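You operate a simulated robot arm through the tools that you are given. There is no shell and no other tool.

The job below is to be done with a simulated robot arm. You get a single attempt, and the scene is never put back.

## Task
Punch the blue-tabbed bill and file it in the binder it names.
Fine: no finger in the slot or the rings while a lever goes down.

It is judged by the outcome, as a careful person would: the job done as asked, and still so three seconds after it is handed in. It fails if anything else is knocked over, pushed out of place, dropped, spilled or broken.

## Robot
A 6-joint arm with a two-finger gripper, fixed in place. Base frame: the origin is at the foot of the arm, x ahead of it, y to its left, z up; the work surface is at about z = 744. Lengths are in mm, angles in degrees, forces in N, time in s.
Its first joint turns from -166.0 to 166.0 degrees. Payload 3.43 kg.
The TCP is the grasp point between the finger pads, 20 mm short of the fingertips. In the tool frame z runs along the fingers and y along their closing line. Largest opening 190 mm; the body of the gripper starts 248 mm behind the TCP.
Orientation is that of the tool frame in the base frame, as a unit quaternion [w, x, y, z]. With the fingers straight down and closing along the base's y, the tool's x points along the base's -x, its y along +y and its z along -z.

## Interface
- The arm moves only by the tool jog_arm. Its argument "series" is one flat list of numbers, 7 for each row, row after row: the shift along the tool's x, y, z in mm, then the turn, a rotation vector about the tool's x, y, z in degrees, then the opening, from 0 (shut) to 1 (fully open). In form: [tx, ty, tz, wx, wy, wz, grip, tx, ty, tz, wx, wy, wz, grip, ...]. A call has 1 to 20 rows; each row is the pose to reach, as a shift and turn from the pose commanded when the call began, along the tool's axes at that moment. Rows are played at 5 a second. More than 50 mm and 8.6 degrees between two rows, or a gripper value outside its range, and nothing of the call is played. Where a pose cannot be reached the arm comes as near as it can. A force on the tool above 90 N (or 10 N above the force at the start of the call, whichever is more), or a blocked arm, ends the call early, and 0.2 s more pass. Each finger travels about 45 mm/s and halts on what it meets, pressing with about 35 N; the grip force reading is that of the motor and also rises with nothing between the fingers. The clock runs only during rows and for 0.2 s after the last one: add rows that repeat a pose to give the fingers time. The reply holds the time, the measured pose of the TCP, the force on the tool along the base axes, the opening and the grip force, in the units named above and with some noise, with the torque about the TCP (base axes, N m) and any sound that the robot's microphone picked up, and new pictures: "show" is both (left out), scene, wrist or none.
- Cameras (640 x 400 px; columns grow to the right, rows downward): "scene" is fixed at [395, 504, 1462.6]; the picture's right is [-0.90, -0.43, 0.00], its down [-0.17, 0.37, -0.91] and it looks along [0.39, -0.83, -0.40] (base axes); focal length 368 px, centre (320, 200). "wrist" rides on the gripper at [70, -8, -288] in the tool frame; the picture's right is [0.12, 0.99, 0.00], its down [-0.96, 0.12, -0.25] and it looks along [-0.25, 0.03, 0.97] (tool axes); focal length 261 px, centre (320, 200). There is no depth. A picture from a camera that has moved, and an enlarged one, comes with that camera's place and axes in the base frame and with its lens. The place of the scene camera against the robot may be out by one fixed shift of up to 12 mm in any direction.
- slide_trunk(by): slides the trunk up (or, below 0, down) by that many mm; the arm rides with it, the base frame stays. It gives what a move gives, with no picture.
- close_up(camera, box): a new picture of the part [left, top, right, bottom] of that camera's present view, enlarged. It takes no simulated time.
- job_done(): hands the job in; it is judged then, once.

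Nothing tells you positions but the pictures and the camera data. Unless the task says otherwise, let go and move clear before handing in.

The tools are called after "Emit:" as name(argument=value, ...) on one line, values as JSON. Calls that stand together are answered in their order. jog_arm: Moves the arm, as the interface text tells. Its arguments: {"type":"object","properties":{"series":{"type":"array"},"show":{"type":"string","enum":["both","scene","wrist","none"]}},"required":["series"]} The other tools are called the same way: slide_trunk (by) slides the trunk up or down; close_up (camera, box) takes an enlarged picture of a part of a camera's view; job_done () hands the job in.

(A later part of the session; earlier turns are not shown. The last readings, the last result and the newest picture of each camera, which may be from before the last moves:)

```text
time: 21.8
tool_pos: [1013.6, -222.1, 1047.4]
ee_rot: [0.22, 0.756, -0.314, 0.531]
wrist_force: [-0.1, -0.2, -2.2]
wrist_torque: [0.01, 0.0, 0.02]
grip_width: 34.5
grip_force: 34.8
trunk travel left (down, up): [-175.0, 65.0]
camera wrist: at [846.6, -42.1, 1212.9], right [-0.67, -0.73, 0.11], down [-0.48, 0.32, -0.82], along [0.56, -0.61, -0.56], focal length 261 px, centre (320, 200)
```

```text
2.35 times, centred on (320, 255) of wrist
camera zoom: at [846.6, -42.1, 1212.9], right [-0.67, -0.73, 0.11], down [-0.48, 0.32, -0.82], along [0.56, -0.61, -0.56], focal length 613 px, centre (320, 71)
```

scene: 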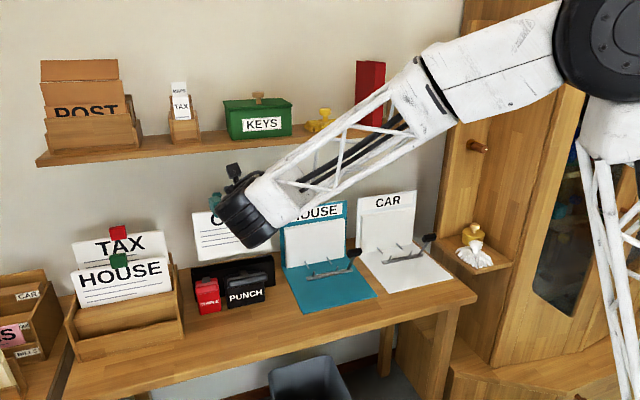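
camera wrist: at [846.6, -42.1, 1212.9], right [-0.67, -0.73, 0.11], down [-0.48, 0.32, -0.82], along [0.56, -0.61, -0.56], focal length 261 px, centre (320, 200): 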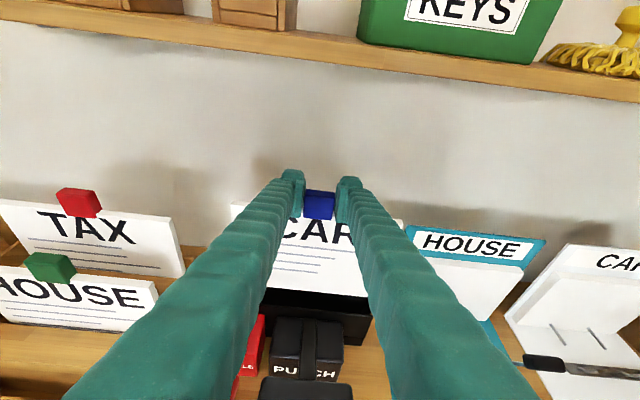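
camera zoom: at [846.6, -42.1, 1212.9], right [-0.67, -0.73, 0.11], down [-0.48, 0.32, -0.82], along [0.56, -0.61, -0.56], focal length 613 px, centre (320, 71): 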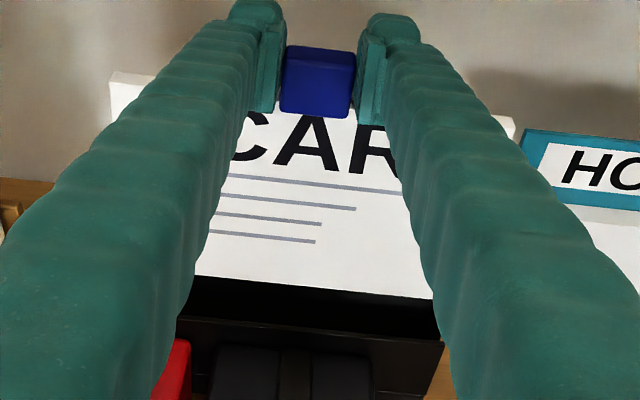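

The bill is poised over the slot with its bottom edge at about z=869, centred near s≈563. Both ends are inside the trough and it is centred across the slot. I will lower it into the slot and check the force.

Emit:
jog_arm(series=[-14.1, 0, 5.1, 0, 0, 0, 0.12, -28.2, 0, 10.2, 0, 0, 0, 0.12, -42.3, 0, 15.3, 0, 0, 0, 0.12, -56.4, 0, 20.5, 0, 0, 0, 0.12, -70.5, 0, 25.6, 0, 0, 0, 0.12], show="both")

Emit:
close_up(camera="scene", box=[170, 200, 310, 320])

Emit:
close_up(camera="wrist", box=[200, 170, 440, 340])

```text
time: 23.0
tool_pos: [1017.1, -216.6, 982.9]
ee_rot: [0.218, 0.754, -0.312, 0.535]
wrist_force: [25.4, 22.8, 54.0]
wrist_torque: [-0.67, -0.75, 0.67]
grip_width: 34.8
grip_force: 35.1
trunk travel left (down, up): [-175.0, 65.0]
camera wrist: at [847.2, -36.6, 1144.9], right [-0.67, -0.73, 0.11], down [-0.47, 0.31, -0.82], along [0.57, -0.61, -0.56], focal length 261 px, centre (320, 200)
```

scene: 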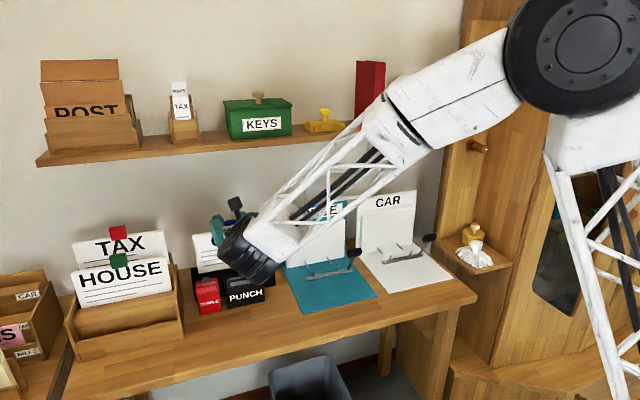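
wrist: 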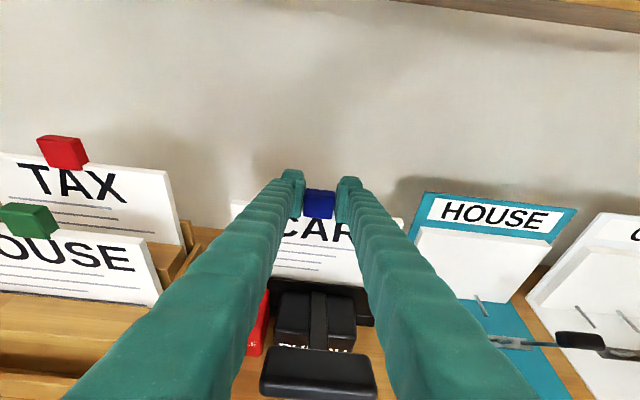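

```text
3.33 times, centred on (240, 260) of scene
camera zoom: at [395.0, 504.0, 1462.6], right [-0.9, -0.43, 0.0], down [-0.17, 0.37, -0.91], along [0.39, -0.83, -0.4], focal length 1225 px, centre (587, 0)
```

zoom: 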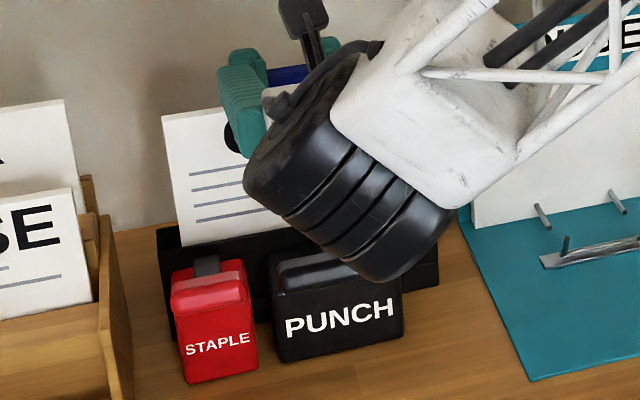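

```text
2.35 times, centred on (320, 255) of wrist
camera zoom: at [847.2, -36.6, 1144.9], right [-0.67, -0.73, 0.11], down [-0.47, 0.31, -0.82], along [0.57, -0.61, -0.56], focal length 613 px, centre (320, 71)
```

zoom: 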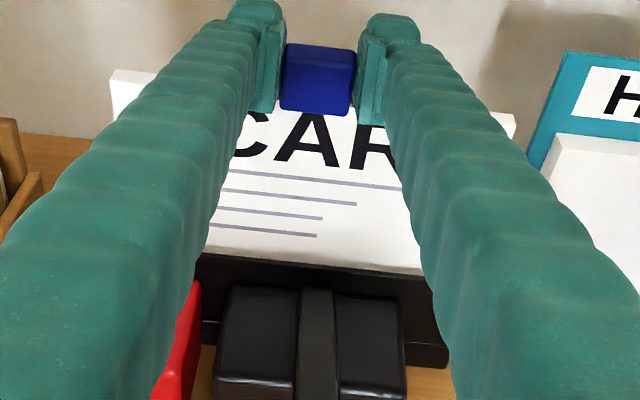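

The bill met something at z≈805: the tool reads 54 N up and about 34 N toward +s. That suggests a sloped guide at the right end of the slot is pushing the bill left. I will back up, shift about 7 mm left to the trough's centre, and check before lowering again.

Emit:
jog_arm(series=[18.8, 0, -6.8, 0, 0, 0, 0.12, 37.6, 0, -13.6, 0, 0, 0, 0.12, 37.6, -7, -13.6, 0, 0, 0, 0.12, 37.6, -7, -13.6, 0, 0, 0, 0.12], show="wrist")

Emit:
close_up(camera="scene", box=[170, 200, 310, 320])

Emit:
close_up(camera="wrist", box=[200, 170, 440, 340])

```text
time: 24.0
tool_pos: [1019.6, -215.2, 1013.9]
ee_rot: [0.22, 0.757, -0.314, 0.529]
wrist_force: [1.2, 0.8, -1.5]
wrist_torque: [0.03, 0.04, 0.02]
grip_width: 35.1
grip_force: 35.0
trunk travel left (down, up): [-175.0, 65.0]
camera wrist: at [852.5, -35.3, 1178.2], right [-0.67, -0.73, 0.11], down [-0.48, 0.32, -0.82], along [0.56, -0.61, -0.56], focal length 261 px, centre (320, 200)
```

wrist: 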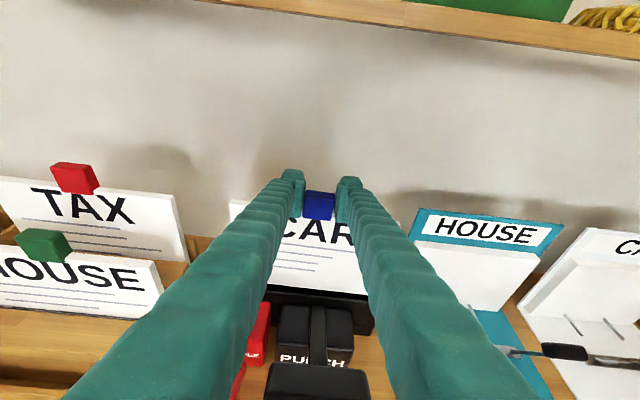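

```text
3.33 times, centred on (240, 260) of scene
camera zoom: at [395.0, 504.0, 1462.6], right [-0.9, -0.43, 0.0], down [-0.17, 0.37, -0.91], along [0.39, -0.83, -0.4], focal length 1225 px, centre (587, 0)
```

zoom: 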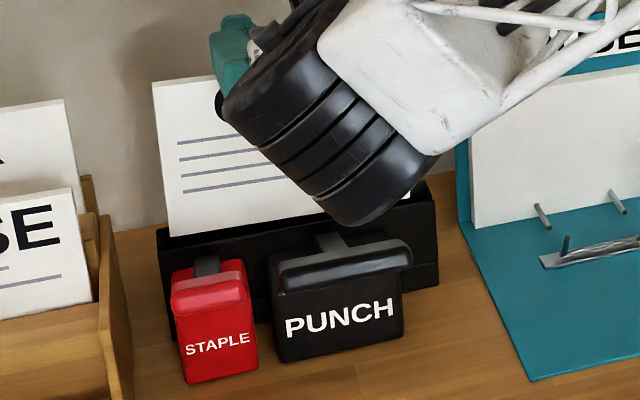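

```text
2.35 times, centred on (320, 255) of wrist
camera zoom: at [852.5, -35.3, 1178.2], right [-0.67, -0.73, 0.11], down [-0.48, 0.32, -0.82], along [0.56, -0.61, -0.56], focal length 613 px, centre (320, 71)
```

zoom: 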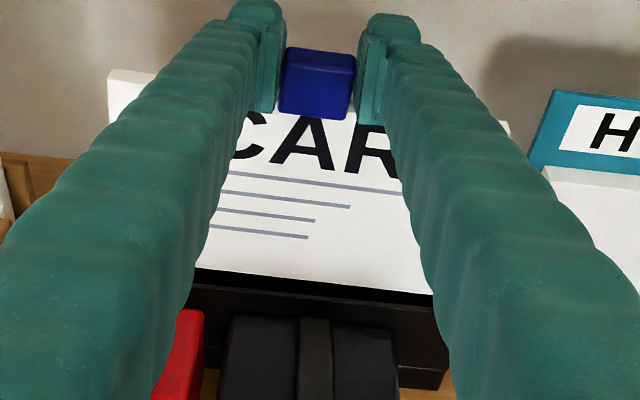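

Contact is released. The bill seems shifted and maybe turned slightly in the grip, so I will enlarge the views to check its alignment before lowering again.

Emit:
close_up(camera="scene", box=[190, 210, 270, 270])

Emit:
close_up(camera="wrist", box=[265, 160, 375, 240])

Emit:
close_up(camera="wrist", box=[270, 260, 390, 340])

```text
6.67 times, centred on (230, 240) of scene
camera zoom: at [395.0, 504.0, 1462.6], right [-0.9, -0.43, 0.0], down [-0.17, 0.37, -0.91], along [0.39, -0.83, -0.4], focal length 2450 px, centre (920, -67)
```

zoom: 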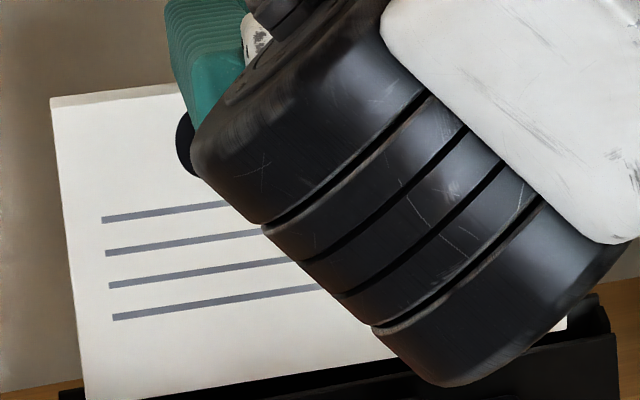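

```text
5.00 times, centred on (320, 200) of wrist
camera zoom: at [852.5, -35.3, 1178.2], right [-0.67, -0.73, 0.11], down [-0.48, 0.32, -0.82], along [0.56, -0.61, -0.56], focal length 1303 px, centre (320, 200)
```

zoom: 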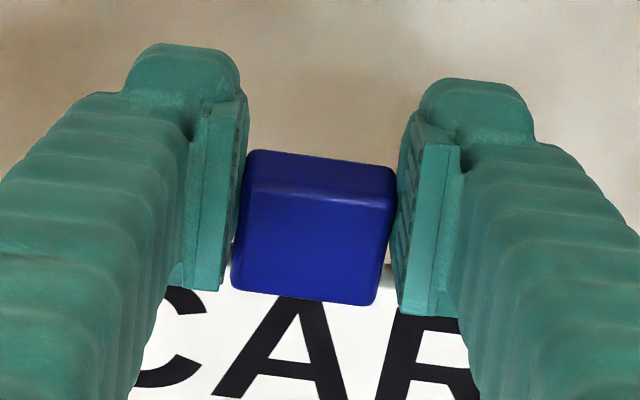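

```text
5.00 times, centred on (330, 300) of wrist
camera zoom: at [852.5, -35.3, 1178.2], right [-0.67, -0.73, 0.11], down [-0.48, 0.32, -0.82], along [0.56, -0.61, -0.56], focal length 1303 px, centre (270, -300)
```

zoom: 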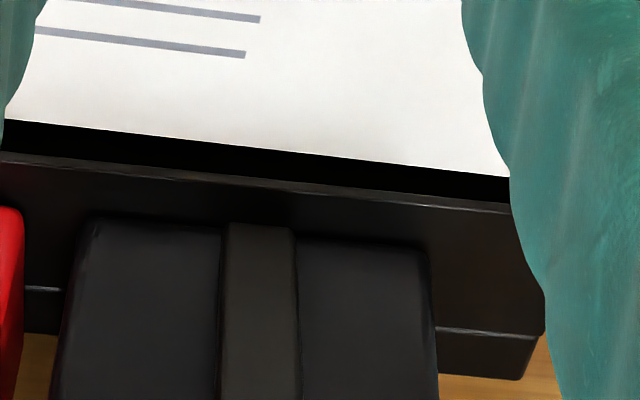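

The bill turned about 1.2° in the grip when it touched, so its right end is slightly low. I will roll the tool back by that amount and lower in small steps while watching the force.

Emit:
jog_arm(series=[0, 0, 0, 0, 0, -1.2, 0.12, -7.5, 0, 2.7, 0, 0, -1.2, 0.12, -15, 0, 5.5, 0, 0, -1.2, 0.12, -22.6, 0, 8.2, 0, 0, -1.2, 0.12, -30.1, 0, 10.9, 0, 0, -1.2, 0.12, -37.6, 0, 13.6, 0, 0, -1.2, 0.12], show="wrist")

Emit:
close_up(camera="scene", box=[170, 200, 310, 320])

Emit:
close_up(camera="wrist", box=[200, 170, 440, 340])

```text
time: 25.4
tool_pos: [1020.3, -216.2, 972.1]
ee_rot: [0.226, 0.76, -0.306, 0.528]
wrist_force: [1.9, -2.8, -1.4]
wrist_torque: [-0.31, -0.54, -0.39]
grip_width: 35.0
grip_force: 34.6
trunk travel left (down, up): [-175.0, 65.0]
camera wrist: at [853.3, -34.6, 1137.7], right [-0.67, -0.73, 0.13], down [-0.49, 0.3, -0.82], along [0.56, -0.61, -0.56], focal length 261 px, centre (320, 200)
```

wrist: 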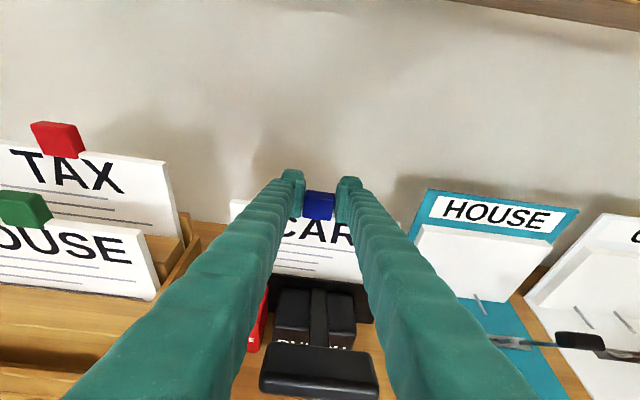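

```text
3.33 times, centred on (240, 260) of scene
camera zoom: at [395.0, 504.0, 1462.6], right [-0.9, -0.43, 0.0], down [-0.17, 0.37, -0.91], along [0.39, -0.83, -0.4], focal length 1225 px, centre (587, 0)
```

zoom: 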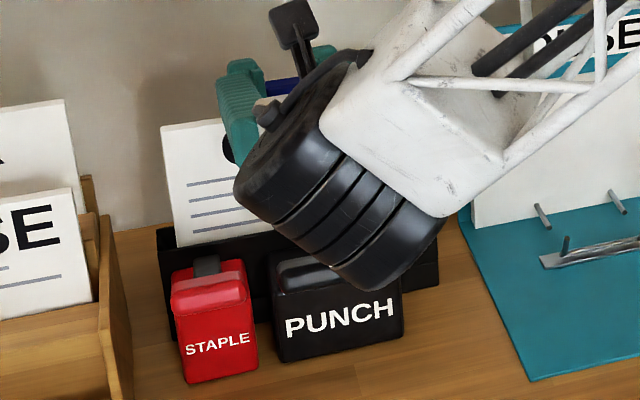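

```text
2.35 times, centred on (320, 255) of wrist
camera zoom: at [853.3, -34.6, 1137.7], right [-0.67, -0.73, 0.13], down [-0.49, 0.3, -0.82], along [0.56, -0.61, -0.56], focal length 613 px, centre (320, 71)
```

zoom: 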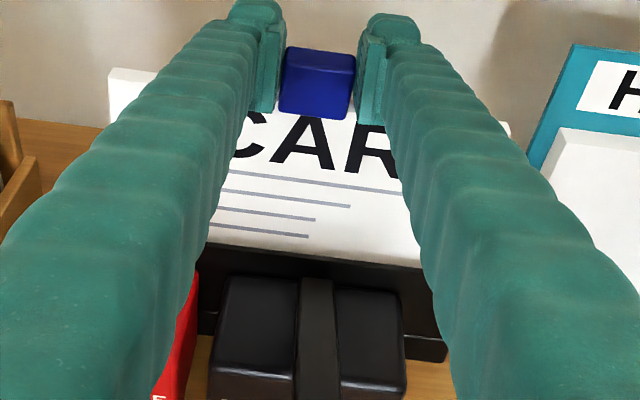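

It passed the earlier obstruction and now has about 42 mm of card in the slot with only slight side force. I will ease 2 mm toward the wall and keep lowering gently.

Emit:
jog_arm(series=[0.7, 0, 1.9, 0, 0, 0, 0.12, -4.9, 0, 3.9, 0, 0, 0, 0.12, -10.6, 0, 6, 0, 0, 0, 0.12, -16.2, 0, 8, 0, 0, 0, 0.12, -21.9, 0, 10.1, 0, 0, 0, 0.12], show="none")

```text
time: 26.6
tool_pos: [1019.3, -217.4, 950.4]
ee_rot: [0.226, 0.759, -0.307, 0.528]
wrist_force: [0.1, 0.9, -2.8]
wrist_torque: [0.03, 0.04, 0.01]
grip_width: 35.1
grip_force: 34.9
trunk travel left (down, up): [-175.0, 65.0]
```

It slides freely with the bottom edge near z≈772. I will continue down in small steps until it touches the slot floor.

Emit:
jog_arm(series=[-4.7, 0, 1.7, 0, 0, 0, 0.12, -9.4, 0, 3.4, 0, 0, 0, 0.12], show="none")

Emit:
jog_arm(series=[-2.8, 0, 1.0, 0, 0, 0, 0.12, -5.6, 0, 2.0, 0, 0, 0, 0.12], show="none")

```text
time: 27.2
tool_pos: [1019.0, -215.9, 945.8]
ee_rot: [0.226, 0.758, -0.307, 0.529]
wrist_force: [-1.1, 3.8, 27.4]
wrist_torque: [0.36, -0.03, -0.07]
grip_width: 34.8
grip_force: 35.0
trunk travel left (down, up): [-175.0, 65.0]
```

```text
time: 27.8
tool_pos: [1020.2, -217.0, 943.4]
ee_rot: [0.225, 0.757, -0.306, 0.532]
wrist_force: [4.2, 4.6, 68.6]
wrist_torque: [0.7, -1.7, -0.14]
grip_width: 35.1
grip_force: 34.9
trunk travel left (down, up): [-175.0, 65.0]
```

The bill is seated on the slot floor at about z≈768, and the push force rose as expected. I will relax the downward push, then check the picture before letting go.

Emit:
jog_arm(series=[4.7, 0, -1.7, 0, 0, 0, 0.12, 10.8, 0, -3.9, 0, 0, 0, 0.12, 10.8, 0, -3.9, 0, 0, 0, 0.12], show="wrist")

Emit:
close_up(camera="scene", box=[170, 200, 310, 320])

Emit:
close_up(camera="wrist", box=[200, 170, 440, 340])

```text
time: 28.6
tool_pos: [1019.4, -216.2, 944.2]
ee_rot: [0.225, 0.761, -0.307, 0.526]
wrist_force: [4.8, 5.1, 20.7]
wrist_torque: [1.24, -1.42, -0.19]
grip_width: 35.1
grip_force: 35.2
trunk travel left (down, up): [-175.0, 65.0]
camera wrist: at [854.0, -35.5, 1108.3], right [-0.67, -0.73, 0.13], down [-0.49, 0.3, -0.82], along [0.56, -0.61, -0.56], focal length 261 px, centre (320, 200)
```

wrist: 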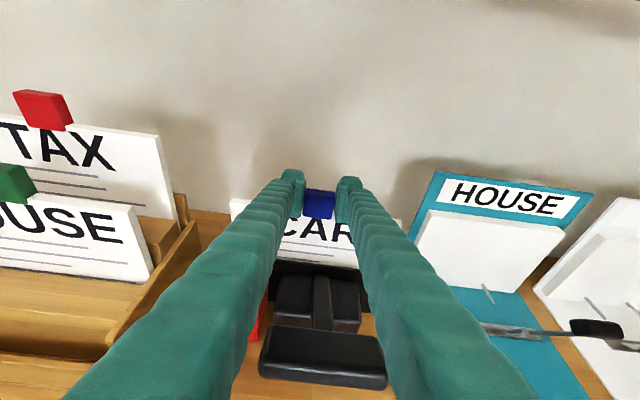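

```text
3.33 times, centred on (240, 260) of scene
camera zoom: at [395.0, 504.0, 1462.6], right [-0.9, -0.43, 0.0], down [-0.17, 0.37, -0.91], along [0.39, -0.83, -0.4], focal length 1225 px, centre (587, 0)
```

zoom: 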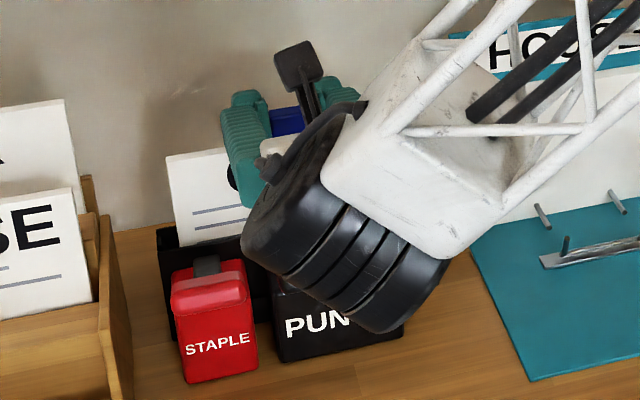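

```text
2.35 times, centred on (320, 255) of wrist
camera zoom: at [854.0, -35.5, 1108.3], right [-0.67, -0.73, 0.13], down [-0.49, 0.3, -0.82], along [0.56, -0.61, -0.56], focal length 613 px, centre (320, 71)
```

zoom: 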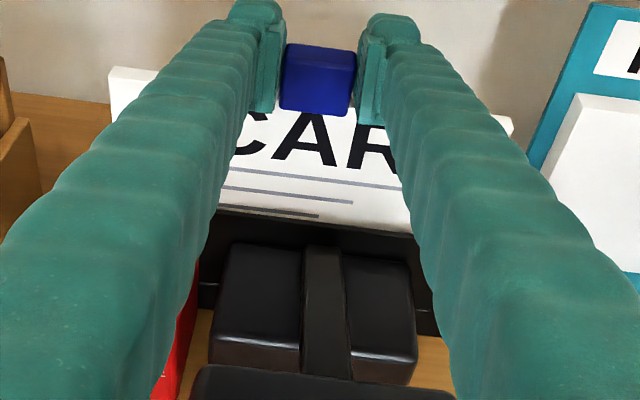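

The bill stands fully in the slot with its tab clear above the rim. I will lift slightly to unload it, open the fingers evenly, and back away along the tool axis.

Emit:
jog_arm(series=[2.4, 0, -0.9, 0, 0, 0, 0.12, 2.4, 0, -0.9, 0, 0, 0, 0.2, 2.4, 0, -0.9, 0, 0, 0, 0.3, 2.4, 0, -0.9, 0, 0, 0, 0.4, 2.4, 0, -0.9, 0, 0, 0, 0.4, 2.4, 0, -0.9, 0, 0, 0, 0.4], show="wrist")

Emit:
close_up(camera="wrist", box=[200, 170, 440, 340])

```text
time: 30.0
tool_pos: [1019.8, -217.4, 948.3]
ee_rot: [0.226, 0.759, -0.306, 0.528]
wrist_force: [0.4, -0.1, 0.7]
wrist_torque: [0.01, 0.0, -0.01]
grip_width: 76.0
grip_force: 0.2
trunk travel left (down, up): [-175.0, 65.0]
camera wrist: at [854.7, -35.4, 1112.9], right [-0.67, -0.73, 0.13], down [-0.49, 0.3, -0.82], along [0.56, -0.61, -0.56], focal length 261 px, centre (320, 200)
```

wrist: 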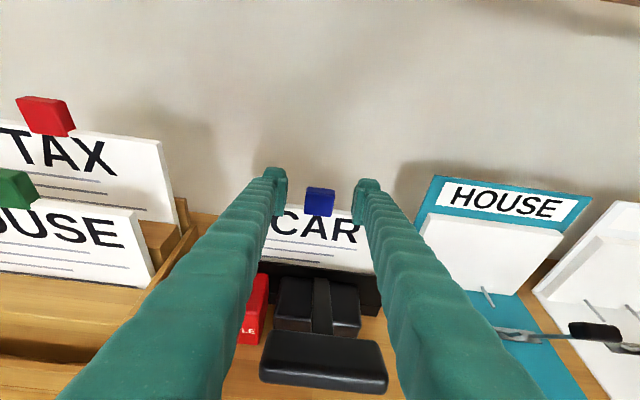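

```text
2.35 times, centred on (320, 255) of wrist
camera zoom: at [854.7, -35.4, 1112.9], right [-0.67, -0.73, 0.13], down [-0.49, 0.3, -0.82], along [0.56, -0.61, -0.56], focal length 613 px, centre (320, 71)
```

zoom: 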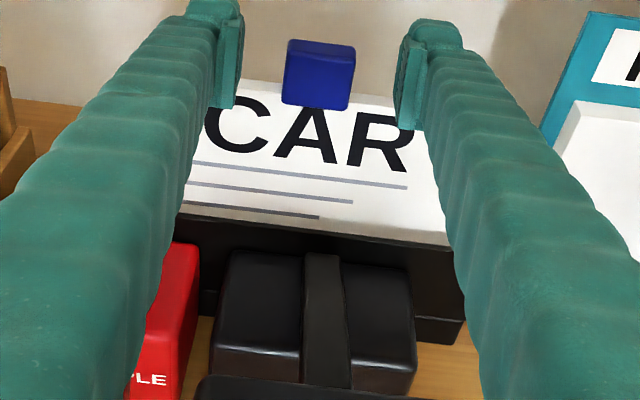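

The bill stands by itself in the slot. I am backing away along the tool axis and will then look at the whole punch.

Emit:
jog_arm(series=[0, 0, -20, 0, 0, 0, 0.4, 0, 0, -50, 0, 0, 0, 0.4, 0, 0, -90, 0, 0, 0, 0.4, 10, 0, -135, 0, 0, 0, 0.4, 20, 0, -180, 0, 0, 0, 0.4, 30, 0, -225, 0, 0, 0, 0.4], show="both")

Emit:
close_up(camera="wrist", box=[210, 120, 410, 270])

Emit:
close_up(camera="scene", box=[170, 200, 310, 320])

```text
time: 31.4
tool_pos: [880.1, -73.1, 1051.0]
ee_rot: [0.226, 0.76, -0.306, 0.527]
wrist_force: [0.5, 0.1, -0.7]
wrist_torque: [-0.07, -0.08, -0.11]
grip_width: 75.9
grip_force: 0.0
trunk travel left (down, up): [-175.0, 65.0]
camera wrist: at [713.9, 107.7, 1216.1], right [-0.67, -0.73, 0.13], down [-0.49, 0.3, -0.82], along [0.56, -0.61, -0.56], focal length 261 px, centre (320, 200)
```

scene: 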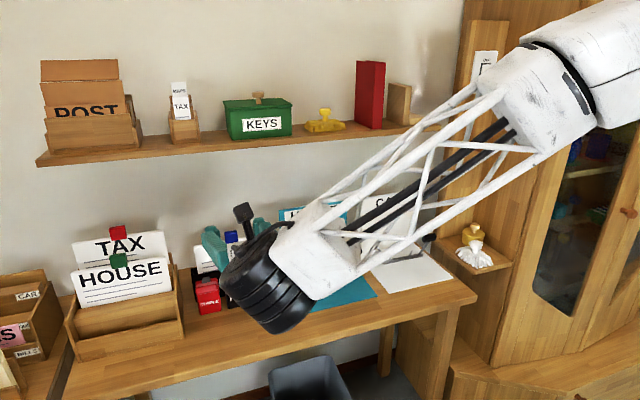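
wrist: 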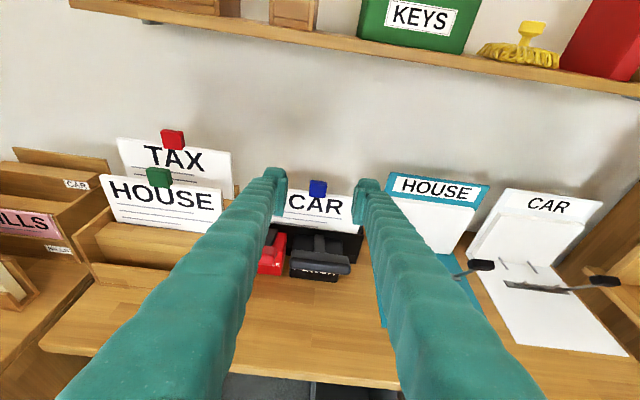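

```text
2.67 times, centred on (310, 195) of wrist
camera zoom: at [713.9, 107.7, 1216.1], right [-0.67, -0.73, 0.13], down [-0.49, 0.3, -0.82], along [0.56, -0.61, -0.56], focal length 695 px, centre (347, 213)
```

zoom: 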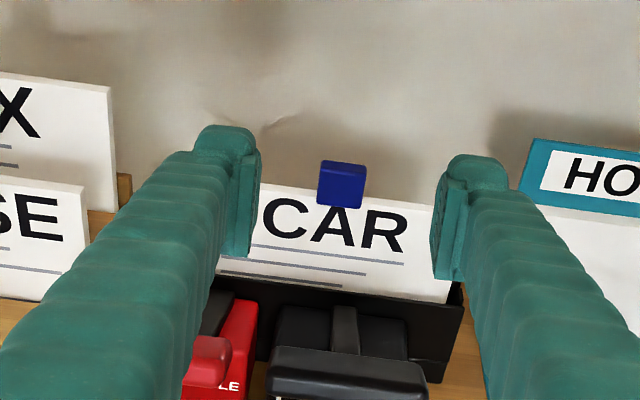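

```text
3.33 times, centred on (240, 260) of scene
camera zoom: at [395.0, 504.0, 1462.6], right [-0.9, -0.43, 0.0], down [-0.17, 0.37, -0.91], along [0.39, -0.83, -0.4], focal length 1225 px, centre (587, 0)
```

zoom: 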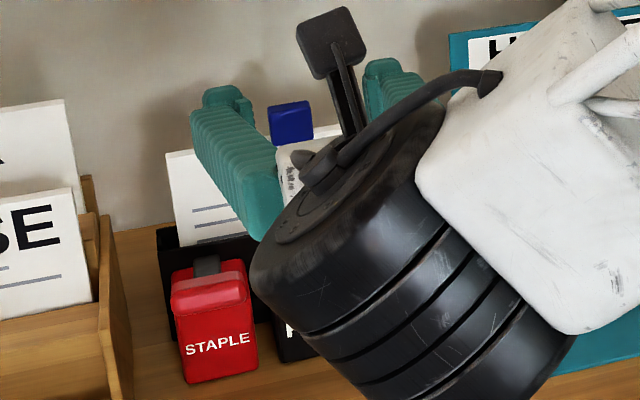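

I can see the bill seated and the punch lever's crossbar. I will enlarge that bar to measure it for pressing.

Emit:
close_up(camera="wrist", box=[270, 210, 370, 290])

```text
5.00 times, centred on (320, 250) of wrist
camera zoom: at [713.9, 107.7, 1216.1], right [-0.67, -0.73, 0.13], down [-0.49, 0.3, -0.82], along [0.56, -0.61, -0.56], focal length 1303 px, centre (320, -50)
```

zoom: 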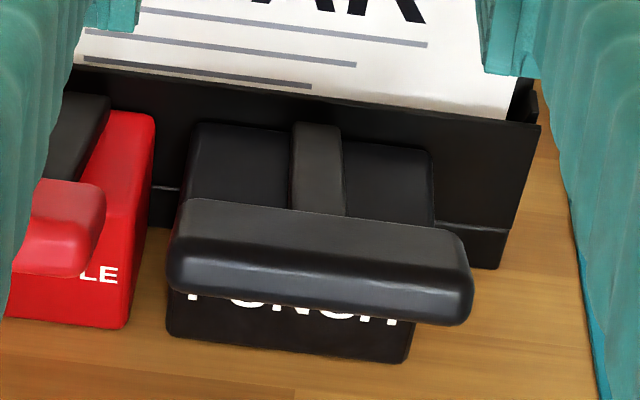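

The punch crossbar's top centre is at s≈552, w≈724, z≈904, and the lever pivots near the trough. I will close the fingers and point the tool straight down above the bar, well clear of the shelf and the slot.

Emit:
jog_arm(series=[1.9, 2.1, 5.2, 0, -7.8, 0, 0.3, 3.7, 4.2, 10.4, 0, -15.6, 0, 0.2, 5.6, 6.3, 15.7, 0, -23.4, 0, 0.1, 7.4, 8.4, 20.9, 0, -31.2, 0, 0, 9.3, 10.5, 26.1, 0, -39, 0, 0, 11.1, 12.6, 31.3, 0, -46.8, 0, 0, 13, 14.7, 36.6, 0, -54.6, 0, 0, 14.8, 16.8, 41.8, 0, -62.4, 0, 0, 16.7, 18.9, 47, 0, -70, 0, 0, 16.7, 18.9, 47, 0, -70, 0, 0], show="both")

```text
time: 33.6
tool_pos: [902.5, -123.0, 1052.5]
ee_rot: [0.008, 0.925, -0.381, -0.004]
wrist_force: [-0.2, -0.6, -0.2]
wrist_torque: [0.04, 0.09, -0.02]
grip_width: 0.3
grip_force: 34.3
trunk travel left (down, up): [-175.0, 65.0]
camera wrist: at [962.3, -162.6, 1339.2], right [-0.61, -0.79, 0.02], down [-0.76, 0.6, 0.25], along [-0.21, 0.14, -0.97], focal length 261 px, centre (320, 200)
```

scene: 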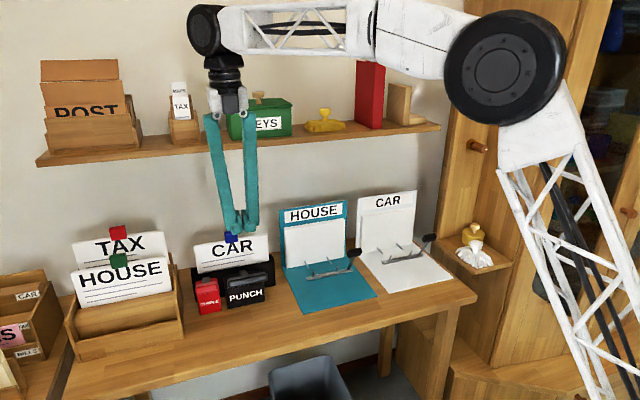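
wrist: 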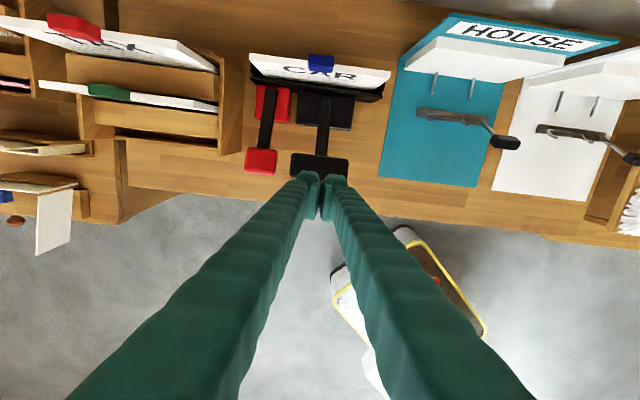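

The tool now points straight down with closed fingers above the punch bar. I will check both views closely before pressing.

Emit:
close_up(camera="wrist", box=[230, 40, 400, 220])

Emit:
close_up(camera="scene", box=[170, 200, 310, 320])

```text
2.22 times, centred on (315, 130) of wrist
camera zoom: at [962.3, -162.6, 1339.2], right [-0.61, -0.79, 0.02], down [-0.76, 0.6, 0.25], along [-0.21, 0.14, -0.97], focal length 579 px, centre (331, 356)
```

zoom: 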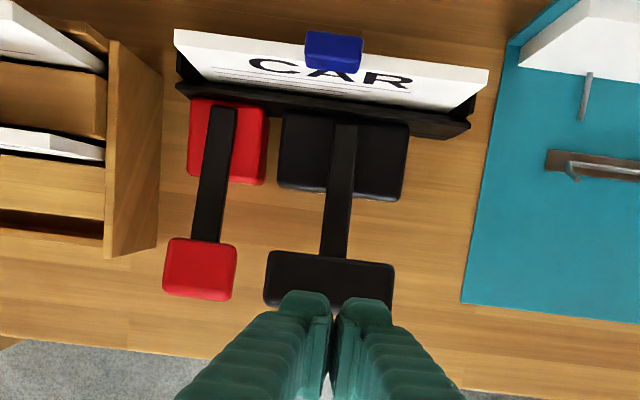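

```text
3.33 times, centred on (240, 260) of scene
camera zoom: at [395.0, 504.0, 1462.6], right [-0.9, -0.43, 0.0], down [-0.17, 0.37, -0.91], along [0.39, -0.83, -0.4], focal length 1225 px, centre (587, 0)
```

zoom: 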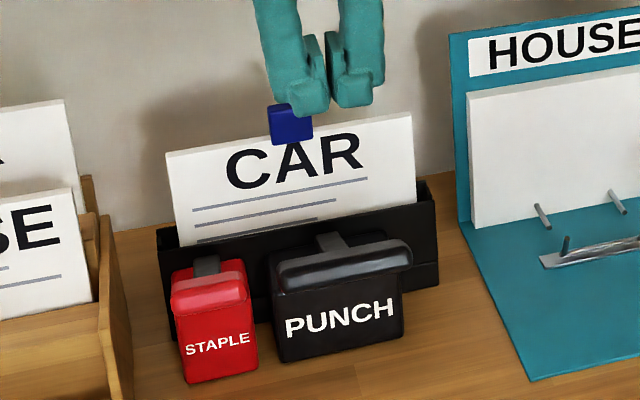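

The bill is upright in the slot and the fingers are only over the punch bar. I will descend to just above the bar first.

Emit:
jog_arm(series=[0, -1, 35, 0, 0, 0, 0, 0, -1, 70, 0, 0, 0, 0, 0, -1, 100, 0, 0, 0, 0, 0, -1, 120, 0, 0, 0, 0], show="both")

Emit:
close_up(camera="scene", box=[170, 200, 310, 320])

Emit:
close_up(camera="wrist", box=[230, 40, 400, 220])

```text
time: 34.6
tool_pos: [902.8, -123.4, 934.4]
ee_rot: [0.01, 0.925, -0.379, -0.003]
wrist_force: [-0.8, 0.2, -0.2]
wrist_torque: [0.01, -0.06, -0.02]
grip_width: 0.1
grip_force: 34.1
trunk travel left (down, up): [-175.0, 65.0]
camera wrist: at [962.4, -163.3, 1221.7], right [-0.61, -0.79, 0.02], down [-0.76, 0.6, 0.25], along [-0.21, 0.14, -0.97], focal length 261 px, centre (320, 200)
```

scene: 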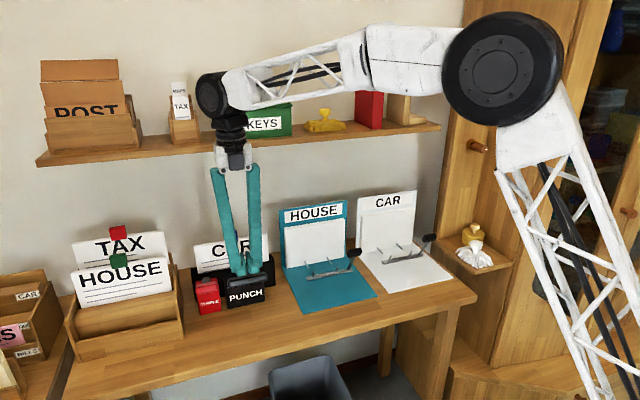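
wrist: 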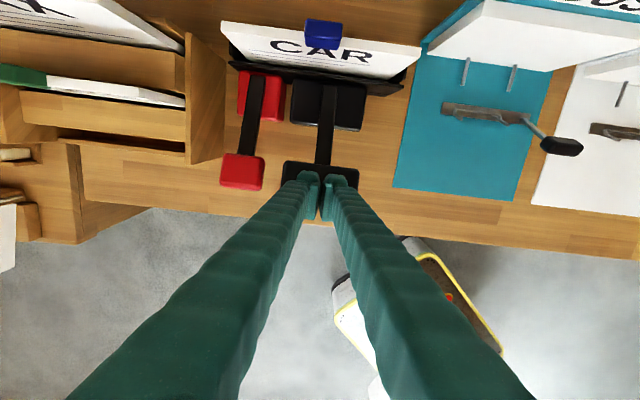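

```text
3.33 times, centred on (240, 260) of scene
camera zoom: at [395.0, 504.0, 1462.6], right [-0.9, -0.43, 0.0], down [-0.17, 0.37, -0.91], along [0.39, -0.83, -0.4], focal length 1225 px, centre (587, 0)
```

zoom: 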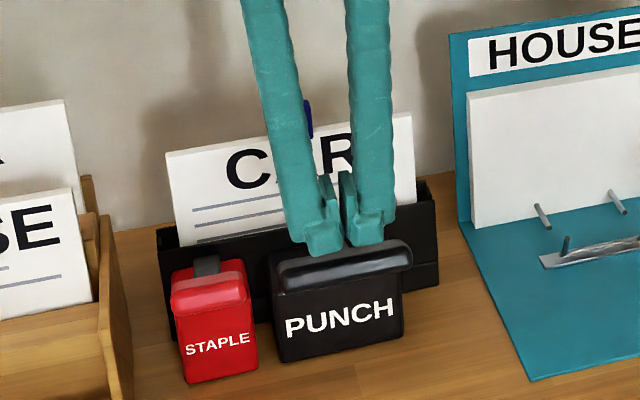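

```text
2.22 times, centred on (315, 130) of wrist
camera zoom: at [962.4, -163.3, 1221.7], right [-0.61, -0.79, 0.02], down [-0.76, 0.6, 0.25], along [-0.21, 0.14, -0.97], focal length 579 px, centre (331, 356)
```

zoom: 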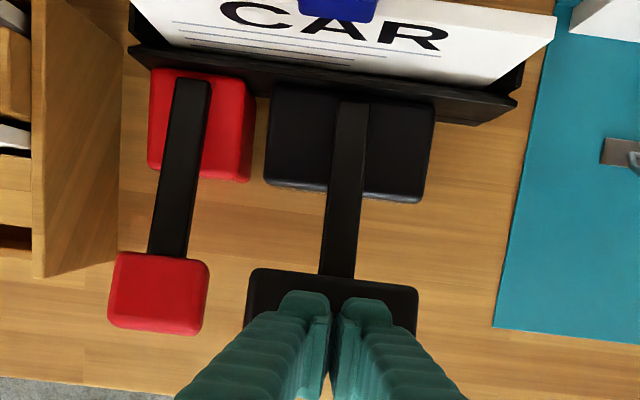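

The fingertips are about 10 mm above the bar, well away from the slot. I will press down following the lever's arc, in small steps, watching force and sound.

Emit:
jog_arm(series=[0, 0, 9, 0, 0, 0, 0, -2, 0, 16, 0, 0, 0, 0, -4, 0, 22, 0, 0, 0, 0, -7, 0, 29, 0, 0, 0, 0], show="scene")

Emit:
close_up(camera="scene", box=[170, 200, 310, 320])

```text
time: 35.6
tool_pos: [894.3, -120.4, 904.9]
ee_rot: [0.01, 0.925, -0.38, -0.003]
wrist_force: [-1.1, 0.5, 1.3]
wrist_torque: [0.03, 0.0, 0.0]
grip_width: 0.0
grip_force: 34.3
trunk travel left (down, up): [-175.0, 65.0]
```

scene: 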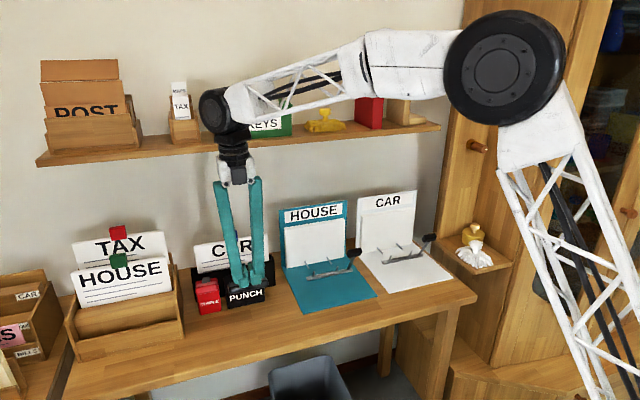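

```text
3.33 times, centred on (240, 260) of scene
camera zoom: at [395.0, 504.0, 1462.6], right [-0.9, -0.43, 0.0], down [-0.17, 0.37, -0.91], along [0.39, -0.83, -0.4], focal length 1225 px, centre (587, 0)
```

zoom: 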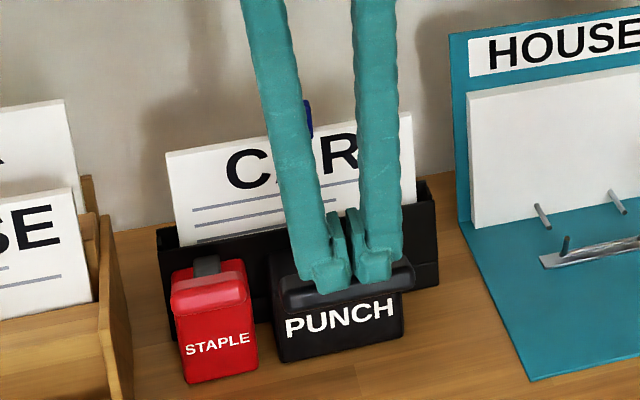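

The bar is moving down with the fingertips at low force. I will keep pressing along the arc.

Emit:
jog_arm(series=[-3, 0, 8, 0, 0, 0, 0, -5, 0, 16, 0, 0, 0, 0, -7, 0, 24, 0, 0, 0, 0], show="scene")

Emit:
close_up(camera="scene", box=[170, 200, 310, 320])

```text
time: 36.4
tool_pos: [889.1, -114.9, 880.9]
ee_rot: [0.009, 0.925, -0.38, -0.003]
wrist_force: [0.0, 0.5, 1.9]
wrist_torque: [0.04, -0.05, 0.0]
grip_width: 0.2
grip_force: 34.4
trunk travel left (down, up): [-175.0, 65.0]
```

scene: 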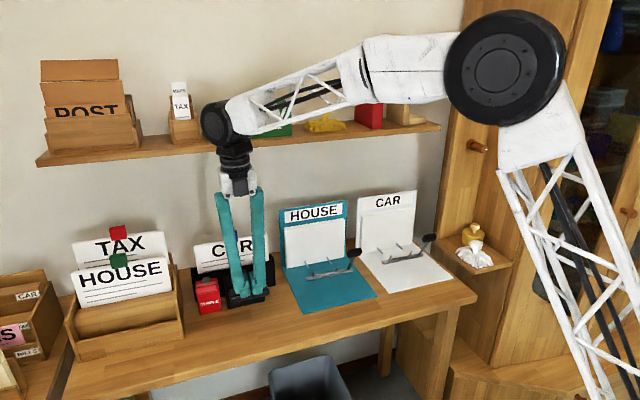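

```text
3.33 times, centred on (240, 260) of scene
camera zoom: at [395.0, 504.0, 1462.6], right [-0.9, -0.43, 0.0], down [-0.17, 0.37, -0.91], along [0.39, -0.83, -0.4], focal length 1225 px, centre (587, 0)
```

zoom: 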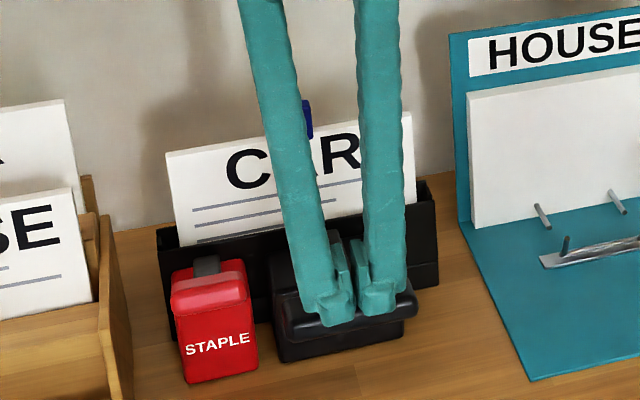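

The bar follows, now at about z≈861, with very low force. I will continue.

Emit:
jog_arm(series=[-2, 0, 7, 0, 0, 0, 0, -3, 0, 14, 0, 0, 0, 0, -4, 0, 20, 0, 0, 0, 0], show="scene")

Emit:
close_up(camera="scene", box=[170, 200, 310, 320])

```text
time: 37.2
tool_pos: [886.1, -112.0, 864.9]
ee_rot: [0.009, 0.925, -0.38, -0.002]
wrist_force: [-2.3, -2.2, 25.7]
wrist_torque: [0.19, -0.04, 0.14]
grip_width: 6.1
grip_force: 34.4
trunk travel left (down, up): [-175.0, 65.0]
```

scene: 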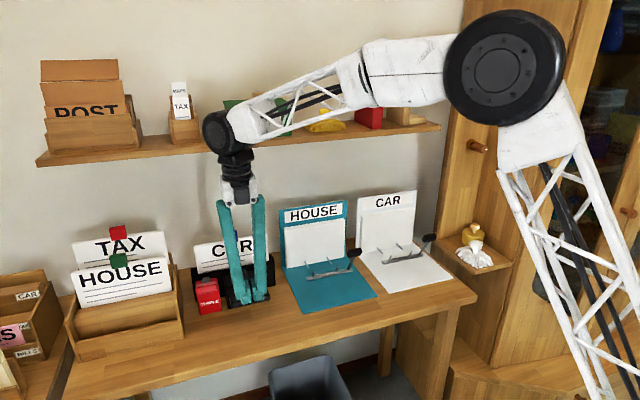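

```text
3.33 times, centred on (240, 260) of scene
camera zoom: at [395.0, 504.0, 1462.6], right [-0.9, -0.43, 0.0], down [-0.17, 0.37, -0.91], along [0.39, -0.83, -0.4], focal length 1225 px, centre (587, 0)
```

zoom: 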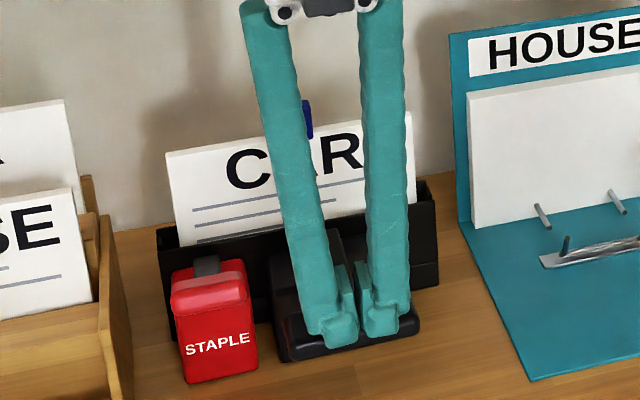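

The lever now resists with about 26 N, so the punch is probably starting to bite or is near its stop. I will press a little further and listen.

Emit:
jog_arm(series=[0, 0, 4, 0, 0, 0, 0, -1, 0, 8, 0, 0, 0, 0, -1, 0, 8, 0, 0, 0, 0], show="scene")

Emit:
close_up(camera="scene", box=[170, 200, 310, 320])

```text
time: 37.9
tool_pos: [887.6, -111.4, 863.0]
ee_rot: [0.008, 0.925, -0.381, 0.004]
wrist_force: [-13.4, -2.6, 54.2]
wrist_torque: [0.39, 0.22, -0.11]
grip_width: 6.1
grip_force: 34.4
trunk travel left (down, up): [-175.0, 65.0]
stopped in row 3: the force on the tool passed its limit at 93 N (the readings are from after the stop); the commanded pose is now the measured one
```

scene: 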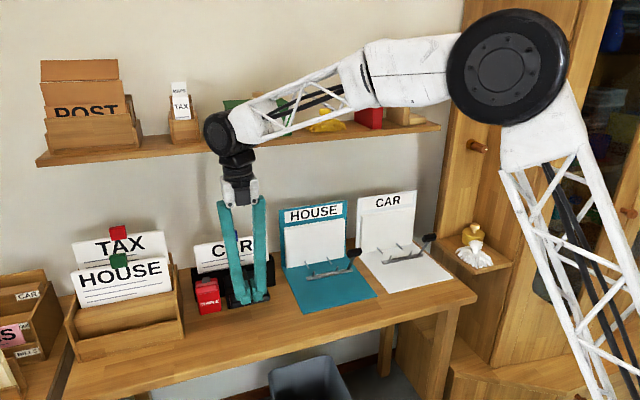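

```text
3.33 times, centred on (240, 260) of scene
camera zoom: at [395.0, 504.0, 1462.6], right [-0.9, -0.43, 0.0], down [-0.17, 0.37, -0.91], along [0.39, -0.83, -0.4], focal length 1225 px, centre (587, 0)
```

zoom: 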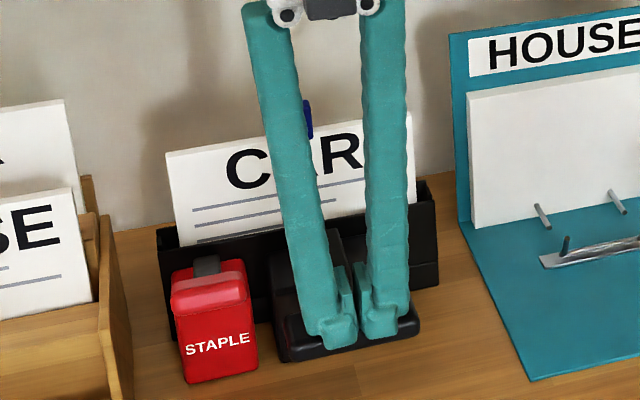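

The lever reached a hard stop at z≈863 and the call ended on the force limit. I will lift off and see whether the lever springs back and the bill stays put.

Emit:
jog_arm(series=[2, 0, -15, 0, 0, 0, 0, 5, 0, -35, 0, 0, 0, 0, 8, 0, -60, 0, 0, 0, 0, 8, 0, -95, 0, 0, 0, 0, 0, 0, -130, 0, 0, 0, 0], show="both")

Emit:
close_up(camera="scene", box=[170, 200, 310, 320])

Emit:
close_up(camera="wrist", box=[230, 40, 400, 220])

```text
time: 39.1
tool_pos: [888.2, -109.0, 987.4]
ee_rot: [0.008, 0.925, -0.38, -0.001]
wrist_force: [-0.4, 0.3, -0.4]
wrist_torque: [0.03, 0.08, 0.01]
grip_width: 0.0
grip_force: 34.4
trunk travel left (down, up): [-175.0, 65.0]
camera wrist: at [947.7, -148.4, 1274.6], right [-0.61, -0.79, 0.02], down [-0.76, 0.6, 0.24], along [-0.2, 0.14, -0.97], focal length 261 px, centre (320, 200)
```

scene: 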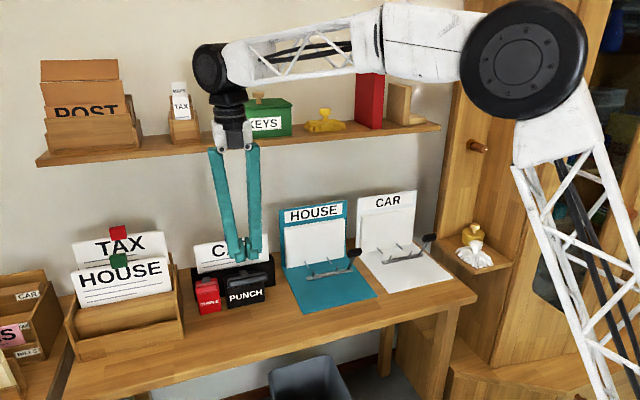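
wrist: 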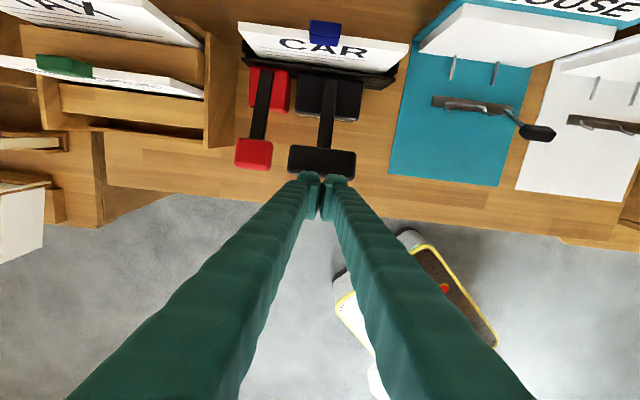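

```text
3.33 times, centred on (240, 260) of scene
camera zoom: at [395.0, 504.0, 1462.6], right [-0.9, -0.43, 0.0], down [-0.17, 0.37, -0.91], along [0.39, -0.83, -0.4], focal length 1225 px, centre (587, 0)
```

zoom: 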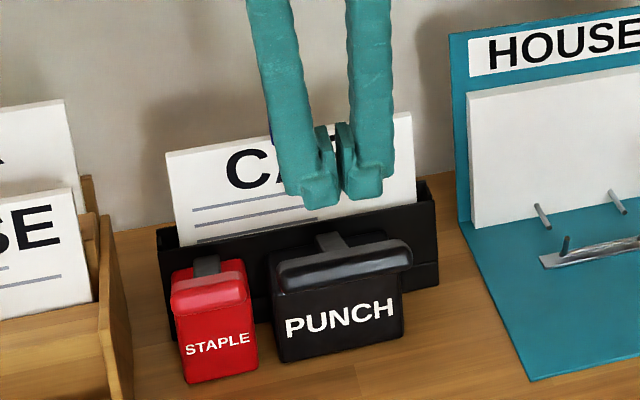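

```text
2.22 times, centred on (315, 130) of wrist
camera zoom: at [947.7, -148.4, 1274.6], right [-0.61, -0.79, 0.02], down [-0.76, 0.6, 0.24], along [-0.2, 0.14, -0.97], focal length 579 px, centre (331, 356)
```

zoom: 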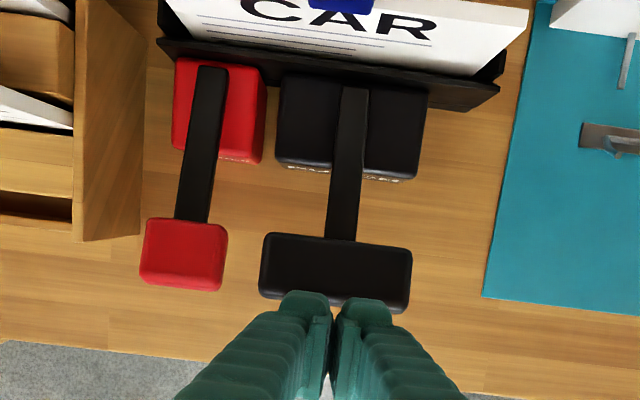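

The lever sprang back and the bill still stands in the slot. Before regripping I need to know the arm can reach the CAR binder in this same tool attitude, so I will pitch the tool back up and drive the empty gripper in front of that binder.

Emit:
jog_arm(series=[-7, 0, -15, 0, 0, 0, 0, -14, 0, -25, 0, 7.8, 0, 0, -21, 0, -33, 0, 15.6, 0, 0, -28, 0, -41, 0, 23.4, 0, 0.1, -35, 0, -49, 0, 31.2, 0, 0.2, -42, 0, -56, 0, 39, 0, 0.3, -49, 0, -62, 0, 46.8, 0, 0.4, -55, 0, -68, 0, 54.6, 0, 0.4, -60, 0, -73, 0, 62.4, 0, 0.4, -65, 0, -73, 0, 70, 0, 0.4], show="wrist")

```text
time: 41.3
tool_pos: [842.2, -63.1, 1060.5]
ee_rot: [0.225, 0.756, -0.307, 0.532]
wrist_force: [-1.1, -1.4, 0.2]
wrist_torque: [0.08, 0.07, 0.11]
grip_width: 75.9
grip_force: 0.1
trunk travel left (down, up): [-175.0, 65.0]
camera wrist: at [675.3, 119.0, 1221.6], right [-0.67, -0.73, 0.13], down [-0.48, 0.3, -0.82], along [0.57, -0.61, -0.55], focal length 261 px, centre (320, 200)
```

wrist: 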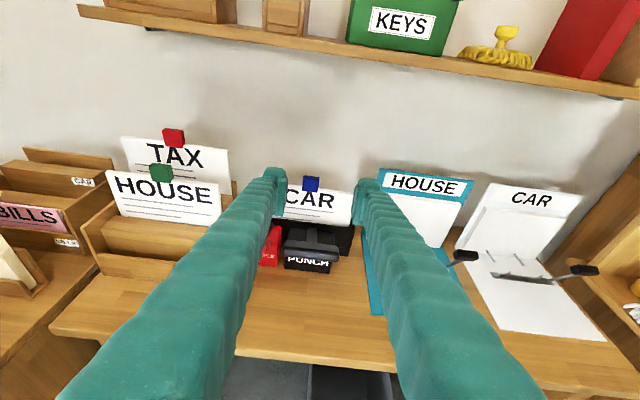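

Now I will sweep right along the desk, in front of everything, to stand before the CAR binder and see whether the attitude holds.

Emit:
jog_arm(series=[0, 48, 0, 0, 0, 0, 0.4, 0, 96, 0, 0, 0, 0, 0.4, 0, 144, 0, 0, 0, 0, 0.4, 0, 192, 0, 0, 0, 0, 0.4, 0, 240, 0, 0, 0, 0, 0.4, 0, 288, 0, 0, 0, 0, 0.4, 0, 336, 0, 0, 0, 0, 0.4, 0, 384, 0, 0, 0, 0, 0.4, 0, 432, 0, 0, 0, 0, 0.4, 0, 480, 0, 0, 0, 0, 0.4, 0, 530, 0, 0, 0, 0, 0.4], show="both")

```text
time: 43.9
tool_pos: [583.9, -311.6, 1078.8]
ee_rot: [0.164, 0.793, -0.219, 0.545]
wrist_force: [0.4, 0.5, 0.0]
wrist_torque: [0.0, 0.02, 0.0]
grip_width: 76.0
grip_force: 0.1
out of reach, approached as far as the arm can: row 8, 9, 10, 11
trunk travel left (down, up): [-175.0, 65.0]
stopped in row 11: the arm was blocked; the commanded pose is now the measured one
camera wrist: at [382.9, -172.8, 1245.4], right [-0.49, -0.86, 0.13], down [-0.56, 0.19, -0.81], along [0.68, -0.47, -0.57], focal length 261 px, centre (320, 200)
```

scene: 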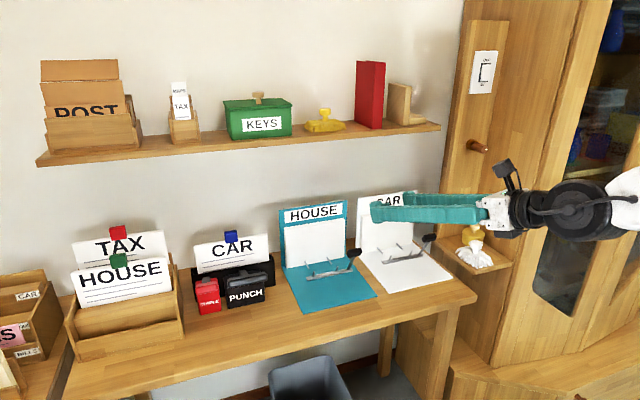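
wrist: 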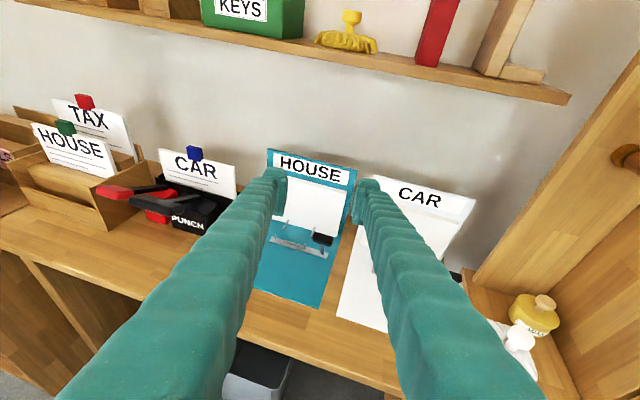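

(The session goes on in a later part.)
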